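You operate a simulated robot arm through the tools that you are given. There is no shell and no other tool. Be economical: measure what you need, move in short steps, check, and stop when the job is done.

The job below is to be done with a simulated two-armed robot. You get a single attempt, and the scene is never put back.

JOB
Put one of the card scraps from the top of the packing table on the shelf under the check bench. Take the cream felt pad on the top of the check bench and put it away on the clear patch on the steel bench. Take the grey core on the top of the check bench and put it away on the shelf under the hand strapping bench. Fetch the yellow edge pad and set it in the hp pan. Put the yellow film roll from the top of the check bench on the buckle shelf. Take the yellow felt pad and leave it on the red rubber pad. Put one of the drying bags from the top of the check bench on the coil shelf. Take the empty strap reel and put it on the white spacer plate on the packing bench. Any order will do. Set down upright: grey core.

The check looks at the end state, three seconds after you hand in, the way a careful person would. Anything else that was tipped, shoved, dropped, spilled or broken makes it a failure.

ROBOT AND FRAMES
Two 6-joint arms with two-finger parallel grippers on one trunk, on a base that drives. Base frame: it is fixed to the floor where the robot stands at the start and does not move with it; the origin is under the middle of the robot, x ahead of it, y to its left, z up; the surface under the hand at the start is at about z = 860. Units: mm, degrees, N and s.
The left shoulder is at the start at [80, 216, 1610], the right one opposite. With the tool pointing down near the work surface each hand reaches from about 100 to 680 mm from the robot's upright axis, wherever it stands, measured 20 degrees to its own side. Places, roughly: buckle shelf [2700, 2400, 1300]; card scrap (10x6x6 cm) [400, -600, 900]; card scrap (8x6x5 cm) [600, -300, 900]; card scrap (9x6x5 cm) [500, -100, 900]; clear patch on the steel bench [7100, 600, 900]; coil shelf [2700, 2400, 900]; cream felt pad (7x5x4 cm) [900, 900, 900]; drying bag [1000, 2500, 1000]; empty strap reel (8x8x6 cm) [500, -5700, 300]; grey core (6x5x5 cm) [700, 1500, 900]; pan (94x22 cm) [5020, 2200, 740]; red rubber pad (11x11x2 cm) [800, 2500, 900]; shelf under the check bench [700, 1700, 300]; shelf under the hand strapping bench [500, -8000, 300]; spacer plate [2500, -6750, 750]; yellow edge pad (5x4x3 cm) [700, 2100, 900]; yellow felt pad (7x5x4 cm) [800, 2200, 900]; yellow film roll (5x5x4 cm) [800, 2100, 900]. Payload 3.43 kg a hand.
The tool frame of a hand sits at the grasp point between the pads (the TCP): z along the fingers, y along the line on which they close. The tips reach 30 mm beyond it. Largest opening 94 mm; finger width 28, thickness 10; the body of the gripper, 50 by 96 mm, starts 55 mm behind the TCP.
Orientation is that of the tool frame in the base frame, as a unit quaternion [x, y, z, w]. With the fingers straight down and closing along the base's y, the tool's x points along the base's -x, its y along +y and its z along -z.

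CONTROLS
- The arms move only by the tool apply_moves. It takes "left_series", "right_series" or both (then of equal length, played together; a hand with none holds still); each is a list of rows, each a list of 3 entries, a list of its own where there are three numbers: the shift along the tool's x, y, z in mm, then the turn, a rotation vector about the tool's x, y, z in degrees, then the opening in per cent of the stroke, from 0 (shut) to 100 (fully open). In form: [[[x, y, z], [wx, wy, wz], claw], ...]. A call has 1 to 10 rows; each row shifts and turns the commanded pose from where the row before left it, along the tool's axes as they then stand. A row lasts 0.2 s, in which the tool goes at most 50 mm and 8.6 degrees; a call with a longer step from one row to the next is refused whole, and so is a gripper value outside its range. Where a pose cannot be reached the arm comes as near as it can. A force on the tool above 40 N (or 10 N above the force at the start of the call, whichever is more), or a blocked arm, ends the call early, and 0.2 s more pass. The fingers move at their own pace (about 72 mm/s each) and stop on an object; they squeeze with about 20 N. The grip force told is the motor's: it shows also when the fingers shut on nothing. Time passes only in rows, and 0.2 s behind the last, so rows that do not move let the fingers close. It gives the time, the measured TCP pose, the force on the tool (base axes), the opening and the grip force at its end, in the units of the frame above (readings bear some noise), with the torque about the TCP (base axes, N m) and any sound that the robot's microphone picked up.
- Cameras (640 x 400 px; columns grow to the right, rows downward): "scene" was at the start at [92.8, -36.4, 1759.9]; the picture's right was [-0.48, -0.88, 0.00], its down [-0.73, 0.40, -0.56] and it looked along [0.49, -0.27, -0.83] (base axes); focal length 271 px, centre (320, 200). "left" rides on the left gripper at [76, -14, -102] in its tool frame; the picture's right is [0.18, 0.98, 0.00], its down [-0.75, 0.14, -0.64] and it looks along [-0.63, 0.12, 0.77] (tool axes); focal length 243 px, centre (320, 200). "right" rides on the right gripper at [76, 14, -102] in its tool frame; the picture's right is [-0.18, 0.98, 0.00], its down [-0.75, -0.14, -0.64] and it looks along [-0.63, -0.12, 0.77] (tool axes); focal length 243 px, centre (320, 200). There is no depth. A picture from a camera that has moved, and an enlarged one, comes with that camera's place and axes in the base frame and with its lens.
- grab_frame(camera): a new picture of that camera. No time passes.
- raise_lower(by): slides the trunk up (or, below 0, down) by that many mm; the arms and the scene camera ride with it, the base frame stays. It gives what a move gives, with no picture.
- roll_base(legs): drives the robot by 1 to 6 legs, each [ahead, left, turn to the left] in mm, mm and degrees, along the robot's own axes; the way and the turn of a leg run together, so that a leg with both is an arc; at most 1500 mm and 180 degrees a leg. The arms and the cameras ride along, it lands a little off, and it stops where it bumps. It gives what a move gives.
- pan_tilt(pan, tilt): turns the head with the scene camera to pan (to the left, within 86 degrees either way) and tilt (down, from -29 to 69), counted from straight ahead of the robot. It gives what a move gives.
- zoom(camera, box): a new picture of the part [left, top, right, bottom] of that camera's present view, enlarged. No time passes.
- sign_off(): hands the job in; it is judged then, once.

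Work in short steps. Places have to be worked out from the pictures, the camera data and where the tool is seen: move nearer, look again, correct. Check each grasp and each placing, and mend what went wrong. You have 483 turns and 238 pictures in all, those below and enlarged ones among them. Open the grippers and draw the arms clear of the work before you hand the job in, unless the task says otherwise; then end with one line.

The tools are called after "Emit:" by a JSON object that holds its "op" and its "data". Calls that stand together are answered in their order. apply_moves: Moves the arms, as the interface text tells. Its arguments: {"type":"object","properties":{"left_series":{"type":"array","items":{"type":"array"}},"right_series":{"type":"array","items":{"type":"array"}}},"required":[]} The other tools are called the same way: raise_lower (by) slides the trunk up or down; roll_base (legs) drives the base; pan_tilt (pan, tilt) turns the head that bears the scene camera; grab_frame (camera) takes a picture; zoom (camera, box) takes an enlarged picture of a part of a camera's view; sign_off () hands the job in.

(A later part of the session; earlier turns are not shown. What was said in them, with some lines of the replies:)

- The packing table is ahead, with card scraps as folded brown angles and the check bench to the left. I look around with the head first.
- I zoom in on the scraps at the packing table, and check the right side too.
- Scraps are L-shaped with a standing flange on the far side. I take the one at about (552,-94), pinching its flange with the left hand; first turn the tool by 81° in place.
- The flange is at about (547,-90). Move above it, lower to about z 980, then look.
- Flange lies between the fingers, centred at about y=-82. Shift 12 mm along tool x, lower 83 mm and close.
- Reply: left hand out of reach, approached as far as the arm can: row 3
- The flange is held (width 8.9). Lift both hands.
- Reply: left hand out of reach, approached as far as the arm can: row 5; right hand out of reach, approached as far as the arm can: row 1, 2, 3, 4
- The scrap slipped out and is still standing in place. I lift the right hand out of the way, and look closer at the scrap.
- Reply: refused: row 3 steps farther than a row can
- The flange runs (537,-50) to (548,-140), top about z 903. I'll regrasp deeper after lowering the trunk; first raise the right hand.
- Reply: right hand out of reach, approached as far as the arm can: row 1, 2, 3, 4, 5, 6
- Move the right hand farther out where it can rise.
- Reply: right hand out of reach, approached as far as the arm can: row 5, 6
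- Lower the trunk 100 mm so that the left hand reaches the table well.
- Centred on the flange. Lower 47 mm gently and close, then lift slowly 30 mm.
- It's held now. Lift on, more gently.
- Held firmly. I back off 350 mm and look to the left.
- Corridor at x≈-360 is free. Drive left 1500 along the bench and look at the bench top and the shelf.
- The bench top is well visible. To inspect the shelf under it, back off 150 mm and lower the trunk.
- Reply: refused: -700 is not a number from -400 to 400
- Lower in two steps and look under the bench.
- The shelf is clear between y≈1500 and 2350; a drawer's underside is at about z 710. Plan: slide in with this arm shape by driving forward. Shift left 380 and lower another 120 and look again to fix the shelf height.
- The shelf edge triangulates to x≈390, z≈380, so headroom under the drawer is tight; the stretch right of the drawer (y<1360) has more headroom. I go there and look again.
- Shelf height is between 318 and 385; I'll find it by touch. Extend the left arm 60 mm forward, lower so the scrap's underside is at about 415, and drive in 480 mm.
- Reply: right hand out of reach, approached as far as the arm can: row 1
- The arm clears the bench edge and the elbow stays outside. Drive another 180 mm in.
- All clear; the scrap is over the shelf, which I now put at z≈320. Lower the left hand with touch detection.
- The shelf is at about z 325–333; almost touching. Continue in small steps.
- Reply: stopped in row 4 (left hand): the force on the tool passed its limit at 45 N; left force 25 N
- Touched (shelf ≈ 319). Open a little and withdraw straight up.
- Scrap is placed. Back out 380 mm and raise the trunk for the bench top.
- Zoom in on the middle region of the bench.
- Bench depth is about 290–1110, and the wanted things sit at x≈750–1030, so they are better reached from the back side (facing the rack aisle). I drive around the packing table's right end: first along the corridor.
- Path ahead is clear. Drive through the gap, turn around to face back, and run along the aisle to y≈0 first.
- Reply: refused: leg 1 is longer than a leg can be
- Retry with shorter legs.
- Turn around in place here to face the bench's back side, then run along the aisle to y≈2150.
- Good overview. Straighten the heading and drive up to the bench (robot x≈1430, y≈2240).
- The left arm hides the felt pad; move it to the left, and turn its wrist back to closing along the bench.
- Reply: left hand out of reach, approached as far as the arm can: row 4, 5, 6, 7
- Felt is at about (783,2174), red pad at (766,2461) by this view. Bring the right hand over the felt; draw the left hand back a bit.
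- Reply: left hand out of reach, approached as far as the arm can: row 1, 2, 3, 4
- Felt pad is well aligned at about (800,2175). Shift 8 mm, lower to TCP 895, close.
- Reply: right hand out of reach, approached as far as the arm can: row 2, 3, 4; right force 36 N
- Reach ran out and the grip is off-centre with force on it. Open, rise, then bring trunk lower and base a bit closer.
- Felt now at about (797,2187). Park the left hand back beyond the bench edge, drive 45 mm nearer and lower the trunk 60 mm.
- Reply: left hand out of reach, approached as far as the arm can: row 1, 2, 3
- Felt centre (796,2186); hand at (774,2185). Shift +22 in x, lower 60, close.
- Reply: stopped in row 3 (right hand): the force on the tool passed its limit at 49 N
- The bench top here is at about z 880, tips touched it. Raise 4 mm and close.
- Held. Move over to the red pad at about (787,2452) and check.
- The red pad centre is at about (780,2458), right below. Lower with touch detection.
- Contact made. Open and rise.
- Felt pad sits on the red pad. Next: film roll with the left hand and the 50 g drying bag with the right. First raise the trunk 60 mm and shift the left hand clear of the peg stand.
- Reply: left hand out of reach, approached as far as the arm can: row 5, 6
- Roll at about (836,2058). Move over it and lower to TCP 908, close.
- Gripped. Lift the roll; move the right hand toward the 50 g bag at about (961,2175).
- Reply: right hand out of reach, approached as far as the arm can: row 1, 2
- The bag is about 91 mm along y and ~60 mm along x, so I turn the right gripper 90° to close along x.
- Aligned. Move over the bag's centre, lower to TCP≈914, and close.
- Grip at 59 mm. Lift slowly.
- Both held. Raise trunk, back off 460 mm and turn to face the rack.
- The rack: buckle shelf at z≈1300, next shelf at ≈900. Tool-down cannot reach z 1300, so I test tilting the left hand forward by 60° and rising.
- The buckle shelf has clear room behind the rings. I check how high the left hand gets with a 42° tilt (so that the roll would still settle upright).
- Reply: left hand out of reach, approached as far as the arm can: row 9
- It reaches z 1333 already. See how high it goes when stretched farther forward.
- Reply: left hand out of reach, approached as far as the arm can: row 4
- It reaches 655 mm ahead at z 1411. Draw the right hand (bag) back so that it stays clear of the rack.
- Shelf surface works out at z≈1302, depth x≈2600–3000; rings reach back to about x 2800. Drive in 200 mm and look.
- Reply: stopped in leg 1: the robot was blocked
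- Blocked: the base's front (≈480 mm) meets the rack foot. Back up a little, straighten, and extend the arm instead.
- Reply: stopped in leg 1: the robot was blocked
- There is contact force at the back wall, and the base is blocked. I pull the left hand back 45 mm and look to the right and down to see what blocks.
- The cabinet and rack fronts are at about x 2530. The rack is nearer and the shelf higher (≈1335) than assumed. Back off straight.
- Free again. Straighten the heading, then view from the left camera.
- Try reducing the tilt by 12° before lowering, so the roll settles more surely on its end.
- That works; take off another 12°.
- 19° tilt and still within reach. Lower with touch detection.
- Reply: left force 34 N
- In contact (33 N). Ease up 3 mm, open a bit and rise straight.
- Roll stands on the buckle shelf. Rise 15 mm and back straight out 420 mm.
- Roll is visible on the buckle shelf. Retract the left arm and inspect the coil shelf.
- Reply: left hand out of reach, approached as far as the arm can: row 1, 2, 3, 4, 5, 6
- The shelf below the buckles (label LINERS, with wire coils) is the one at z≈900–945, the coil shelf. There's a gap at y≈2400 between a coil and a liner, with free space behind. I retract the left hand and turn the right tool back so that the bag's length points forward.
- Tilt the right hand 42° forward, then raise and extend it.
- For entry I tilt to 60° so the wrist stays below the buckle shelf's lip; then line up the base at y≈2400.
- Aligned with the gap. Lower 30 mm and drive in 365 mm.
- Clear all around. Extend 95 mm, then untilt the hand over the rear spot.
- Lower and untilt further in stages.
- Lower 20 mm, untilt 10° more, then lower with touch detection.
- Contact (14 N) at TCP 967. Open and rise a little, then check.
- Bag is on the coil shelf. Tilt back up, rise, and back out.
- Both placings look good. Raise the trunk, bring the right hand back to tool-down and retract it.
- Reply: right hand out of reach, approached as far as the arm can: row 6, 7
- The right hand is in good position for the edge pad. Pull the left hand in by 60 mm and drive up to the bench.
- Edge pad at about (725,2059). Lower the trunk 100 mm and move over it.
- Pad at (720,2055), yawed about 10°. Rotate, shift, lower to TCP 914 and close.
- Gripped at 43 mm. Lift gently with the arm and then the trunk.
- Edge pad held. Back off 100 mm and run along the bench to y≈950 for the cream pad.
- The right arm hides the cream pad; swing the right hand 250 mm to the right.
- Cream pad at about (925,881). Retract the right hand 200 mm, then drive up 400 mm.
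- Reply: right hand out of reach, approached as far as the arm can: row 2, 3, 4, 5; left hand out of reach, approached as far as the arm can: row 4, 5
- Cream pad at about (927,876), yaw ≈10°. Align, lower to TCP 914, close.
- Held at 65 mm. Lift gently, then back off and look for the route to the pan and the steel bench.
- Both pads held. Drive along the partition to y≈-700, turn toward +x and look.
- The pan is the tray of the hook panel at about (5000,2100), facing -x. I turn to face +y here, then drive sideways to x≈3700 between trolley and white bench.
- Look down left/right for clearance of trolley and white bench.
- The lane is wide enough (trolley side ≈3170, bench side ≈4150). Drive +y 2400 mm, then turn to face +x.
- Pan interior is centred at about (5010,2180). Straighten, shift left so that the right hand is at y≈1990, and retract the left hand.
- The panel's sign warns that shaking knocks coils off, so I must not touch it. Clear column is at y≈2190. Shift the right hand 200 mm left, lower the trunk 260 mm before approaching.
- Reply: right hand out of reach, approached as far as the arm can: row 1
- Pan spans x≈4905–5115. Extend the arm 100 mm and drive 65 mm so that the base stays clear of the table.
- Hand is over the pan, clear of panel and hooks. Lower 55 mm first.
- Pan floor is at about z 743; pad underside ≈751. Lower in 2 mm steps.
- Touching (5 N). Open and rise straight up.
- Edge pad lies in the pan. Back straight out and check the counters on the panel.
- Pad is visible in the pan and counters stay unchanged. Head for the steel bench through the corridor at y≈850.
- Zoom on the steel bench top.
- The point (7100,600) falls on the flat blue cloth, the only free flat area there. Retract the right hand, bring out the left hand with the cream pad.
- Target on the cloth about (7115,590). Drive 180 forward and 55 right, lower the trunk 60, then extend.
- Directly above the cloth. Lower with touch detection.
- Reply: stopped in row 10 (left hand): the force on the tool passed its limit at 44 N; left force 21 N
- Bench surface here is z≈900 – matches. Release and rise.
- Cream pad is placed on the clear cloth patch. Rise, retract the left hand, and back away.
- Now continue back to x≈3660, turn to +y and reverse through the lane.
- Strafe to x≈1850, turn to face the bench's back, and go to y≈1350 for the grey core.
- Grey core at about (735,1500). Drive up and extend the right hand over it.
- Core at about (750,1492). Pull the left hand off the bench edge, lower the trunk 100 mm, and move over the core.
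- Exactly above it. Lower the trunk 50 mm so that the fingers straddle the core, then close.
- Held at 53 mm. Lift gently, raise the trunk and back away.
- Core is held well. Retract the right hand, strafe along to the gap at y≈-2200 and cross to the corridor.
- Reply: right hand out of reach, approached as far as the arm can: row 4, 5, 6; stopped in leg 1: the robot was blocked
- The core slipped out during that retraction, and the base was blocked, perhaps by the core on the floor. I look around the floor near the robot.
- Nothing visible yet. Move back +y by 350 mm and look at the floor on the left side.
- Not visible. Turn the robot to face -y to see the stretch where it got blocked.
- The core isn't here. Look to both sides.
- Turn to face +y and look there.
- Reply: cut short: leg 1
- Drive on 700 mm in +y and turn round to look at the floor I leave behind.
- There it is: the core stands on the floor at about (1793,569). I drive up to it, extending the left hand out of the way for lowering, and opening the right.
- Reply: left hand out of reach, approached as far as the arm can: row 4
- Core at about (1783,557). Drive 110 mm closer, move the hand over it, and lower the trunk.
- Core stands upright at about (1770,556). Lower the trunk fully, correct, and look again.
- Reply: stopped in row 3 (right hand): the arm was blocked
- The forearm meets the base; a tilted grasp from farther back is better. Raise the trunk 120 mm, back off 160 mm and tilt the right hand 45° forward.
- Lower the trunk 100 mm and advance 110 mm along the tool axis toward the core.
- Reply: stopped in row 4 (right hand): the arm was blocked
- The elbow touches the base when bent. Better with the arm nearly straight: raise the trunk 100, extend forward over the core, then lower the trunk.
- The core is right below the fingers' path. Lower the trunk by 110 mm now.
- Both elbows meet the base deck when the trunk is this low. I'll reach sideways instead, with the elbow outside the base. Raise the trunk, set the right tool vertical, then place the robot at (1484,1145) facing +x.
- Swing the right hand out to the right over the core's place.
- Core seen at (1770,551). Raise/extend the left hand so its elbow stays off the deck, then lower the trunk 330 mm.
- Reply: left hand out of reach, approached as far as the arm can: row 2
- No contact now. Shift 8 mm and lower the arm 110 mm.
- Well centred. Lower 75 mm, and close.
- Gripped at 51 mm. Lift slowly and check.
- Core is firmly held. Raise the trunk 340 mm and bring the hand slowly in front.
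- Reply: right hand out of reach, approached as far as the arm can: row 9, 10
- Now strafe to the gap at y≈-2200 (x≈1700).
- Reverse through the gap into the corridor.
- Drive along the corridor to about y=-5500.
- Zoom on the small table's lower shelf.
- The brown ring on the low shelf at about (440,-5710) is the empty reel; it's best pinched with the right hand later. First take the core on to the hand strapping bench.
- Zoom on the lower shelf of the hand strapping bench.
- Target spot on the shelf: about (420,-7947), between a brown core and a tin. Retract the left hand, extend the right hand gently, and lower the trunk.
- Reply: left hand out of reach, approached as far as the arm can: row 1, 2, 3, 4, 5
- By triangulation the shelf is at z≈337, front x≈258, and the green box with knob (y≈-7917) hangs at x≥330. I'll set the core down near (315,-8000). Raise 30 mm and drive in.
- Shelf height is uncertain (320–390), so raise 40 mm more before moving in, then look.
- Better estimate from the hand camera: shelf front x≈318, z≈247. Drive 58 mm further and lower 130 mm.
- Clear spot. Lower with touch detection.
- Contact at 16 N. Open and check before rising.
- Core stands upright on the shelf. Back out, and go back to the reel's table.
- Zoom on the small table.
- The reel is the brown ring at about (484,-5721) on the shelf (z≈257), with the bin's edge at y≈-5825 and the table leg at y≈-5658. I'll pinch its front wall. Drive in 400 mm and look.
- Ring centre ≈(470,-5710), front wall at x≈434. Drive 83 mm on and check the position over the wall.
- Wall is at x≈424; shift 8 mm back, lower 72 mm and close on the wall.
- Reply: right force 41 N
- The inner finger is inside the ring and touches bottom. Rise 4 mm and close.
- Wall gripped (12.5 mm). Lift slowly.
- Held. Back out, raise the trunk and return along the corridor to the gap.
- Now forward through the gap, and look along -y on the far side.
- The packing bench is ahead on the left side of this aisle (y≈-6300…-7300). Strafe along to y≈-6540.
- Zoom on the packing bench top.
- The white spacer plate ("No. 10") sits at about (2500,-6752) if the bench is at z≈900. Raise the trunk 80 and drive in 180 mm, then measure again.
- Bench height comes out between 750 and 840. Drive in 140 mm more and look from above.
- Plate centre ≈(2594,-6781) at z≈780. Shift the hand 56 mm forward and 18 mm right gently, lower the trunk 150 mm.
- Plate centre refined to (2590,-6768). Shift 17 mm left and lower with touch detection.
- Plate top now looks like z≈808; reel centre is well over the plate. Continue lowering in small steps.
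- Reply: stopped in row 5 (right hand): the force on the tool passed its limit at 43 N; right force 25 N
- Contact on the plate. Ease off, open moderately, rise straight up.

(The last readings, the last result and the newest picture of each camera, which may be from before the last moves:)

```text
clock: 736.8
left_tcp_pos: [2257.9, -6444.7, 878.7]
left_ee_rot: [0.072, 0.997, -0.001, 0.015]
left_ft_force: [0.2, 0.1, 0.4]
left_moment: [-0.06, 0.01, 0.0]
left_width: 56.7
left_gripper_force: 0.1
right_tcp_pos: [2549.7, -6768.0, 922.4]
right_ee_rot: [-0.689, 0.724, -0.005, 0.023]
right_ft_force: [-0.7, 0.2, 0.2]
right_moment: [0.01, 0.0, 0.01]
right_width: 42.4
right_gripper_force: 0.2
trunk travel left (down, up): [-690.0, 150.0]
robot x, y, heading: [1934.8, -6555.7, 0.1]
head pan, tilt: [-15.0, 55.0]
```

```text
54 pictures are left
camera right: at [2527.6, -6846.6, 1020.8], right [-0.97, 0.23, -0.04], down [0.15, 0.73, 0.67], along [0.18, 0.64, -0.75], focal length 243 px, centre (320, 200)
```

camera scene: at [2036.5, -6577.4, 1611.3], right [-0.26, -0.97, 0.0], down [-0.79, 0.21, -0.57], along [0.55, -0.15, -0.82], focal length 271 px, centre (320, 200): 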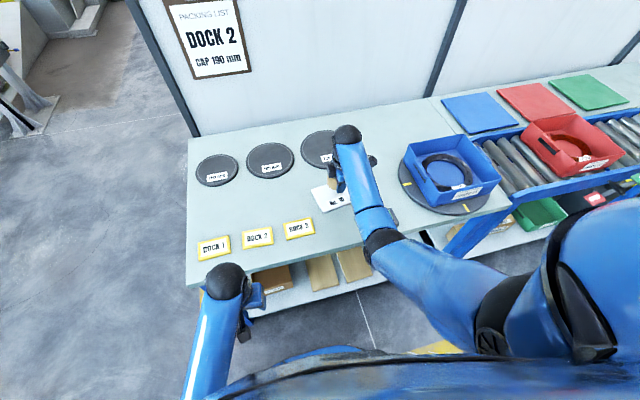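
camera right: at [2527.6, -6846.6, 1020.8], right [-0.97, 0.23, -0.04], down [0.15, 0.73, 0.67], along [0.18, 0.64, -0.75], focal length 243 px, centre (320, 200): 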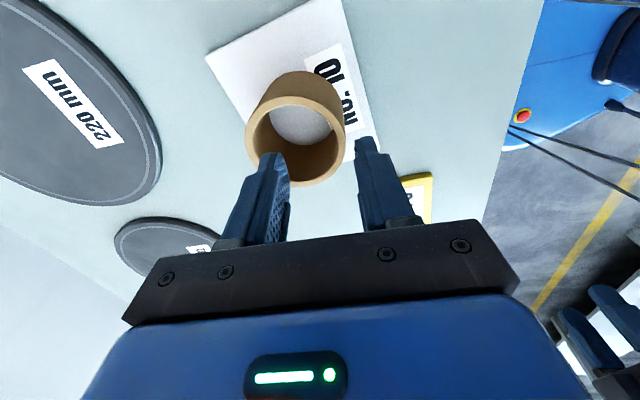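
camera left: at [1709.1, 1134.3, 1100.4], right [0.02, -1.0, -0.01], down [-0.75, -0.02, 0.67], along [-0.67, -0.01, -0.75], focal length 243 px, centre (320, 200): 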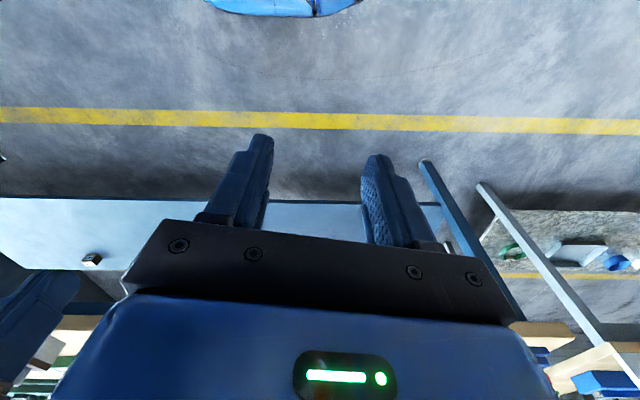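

The reel stands on the plate. Raise, back away, and take a final look.

Emit:
{"op": "raise_lower", "data": {"by": 120}}

Emit:
{"op": "roll_base", "data": {"legs": [[-400, 0, 0]]}}

Emit:
{"op": "apply_moves", "data": {"right_series": [[[0, 0, 0], [0, 0, 0], 100], [[0, 0, 0], [0, 0, 0], 100]], "left_series": [[[0, 0, 0], [0, 0, 0], 100], [[0, 0, 0], [0, 0, 0], 100]]}}

Emit:
{"op": "zoom", "data": {"camera": "scene", "box": [160, 60, 480, 260]}}

```text
clock: 738.3
left_tcp_pos: [2256.6, -6444.3, 998.0]
left_ee_rot: [0.072, 0.997, -0.001, 0.016]
left_ft_force: [-0.1, -0.5, 0.1]
left_moment: [-0.01, 0.0, 0.02]
left_width: 56.4
left_gripper_force: 0.1
right_tcp_pos: [2550.5, -6767.1, 1042.5]
right_ee_rot: [-0.69, 0.724, -0.006, 0.023]
right_ft_force: [0.3, -0.6, 0.6]
right_moment: [0.02, 0.0, 0.01]
right_width: 42.3
right_gripper_force: 0.0
trunk travel left (down, up): [-810.0, 30.0]
robot x, y, heading: [1932.5, -6557.2, 0.2]
head pan, tilt: [-15.0, 55.0]
```

```text
clock: 740.8
left_tcp_pos: [1856.0, -6444.2, 998.3]
left_ee_rot: [0.072, 0.997, -0.002, 0.013]
left_ft_force: [-0.3, 0.0, 0.4]
left_moment: [-0.02, -0.01, -0.02]
left_width: 56.5
left_gripper_force: 0.1
right_tcp_pos: [2148.2, -6768.0, 1039.7]
right_ee_rot: [-0.689, 0.724, -0.005, 0.021]
right_ft_force: [0.1, -0.2, 0.8]
right_moment: [0.0, 0.03, 0.02]
right_width: 42.3
right_gripper_force: 0.1
trunk travel left (down, up): [-810.0, 30.0]
robot x, y, heading: [1527.8, -6560.3, 0.3]
head pan, tilt: [-15.0, 55.0]
```

```text
clock: 741.4
left_tcp_pos: [1853.4, -6444.2, 997.7]
left_ee_rot: [0.073, 0.997, -0.002, 0.015]
left_ft_force: [0.3, 0.2, -0.2]
left_moment: [-0.03, 0.01, -0.04]
left_width: 94.1
left_gripper_force: 0.1
right_tcp_pos: [2147.4, -6767.7, 1041.9]
right_ee_rot: [-0.689, 0.724, -0.006, 0.022]
right_ft_force: [-0.2, 0.7, -0.1]
right_moment: [-0.01, 0.0, -0.02]
right_width: 94.0
right_gripper_force: 0.0
trunk travel left (down, up): [-810.0, 30.0]
robot x, y, heading: [1530.3, -6559.3, 0.0]
head pan, tilt: [-15.0, 55.0]
```

```text
2.00 times, centred on (320, 160) of scene
camera zoom: at [1634.1, -6577.9, 1731.1], right [-0.26, -0.97, 0.0], down [-0.79, 0.21, -0.57], along [0.55, -0.15, -0.82], focal length 541 px, centre (320, 280)
```

zoom: 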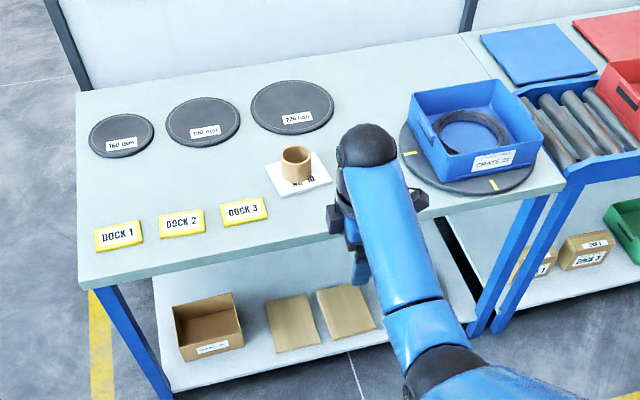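

The reel is upright on the white plate, both grippers are open and the arms are clear, so I hand the job in.

Emit:
{"op": "sign_off", "data": {}}

```text
The job is handed in.
```

All eight items are in their places and the job is handed in. Two things went wrong on the way: the grey core slipped from the gripper onto the floor once, and the base bumped the rack's foot once. I picked the core up and set it upright on the shelf under the hand strapping bench, and the rack's contents looked undisturbed in later pictures. I took the flat blue cloth at [7100, 600] to be the clear patch on the steel bench, as nothing else there was free.
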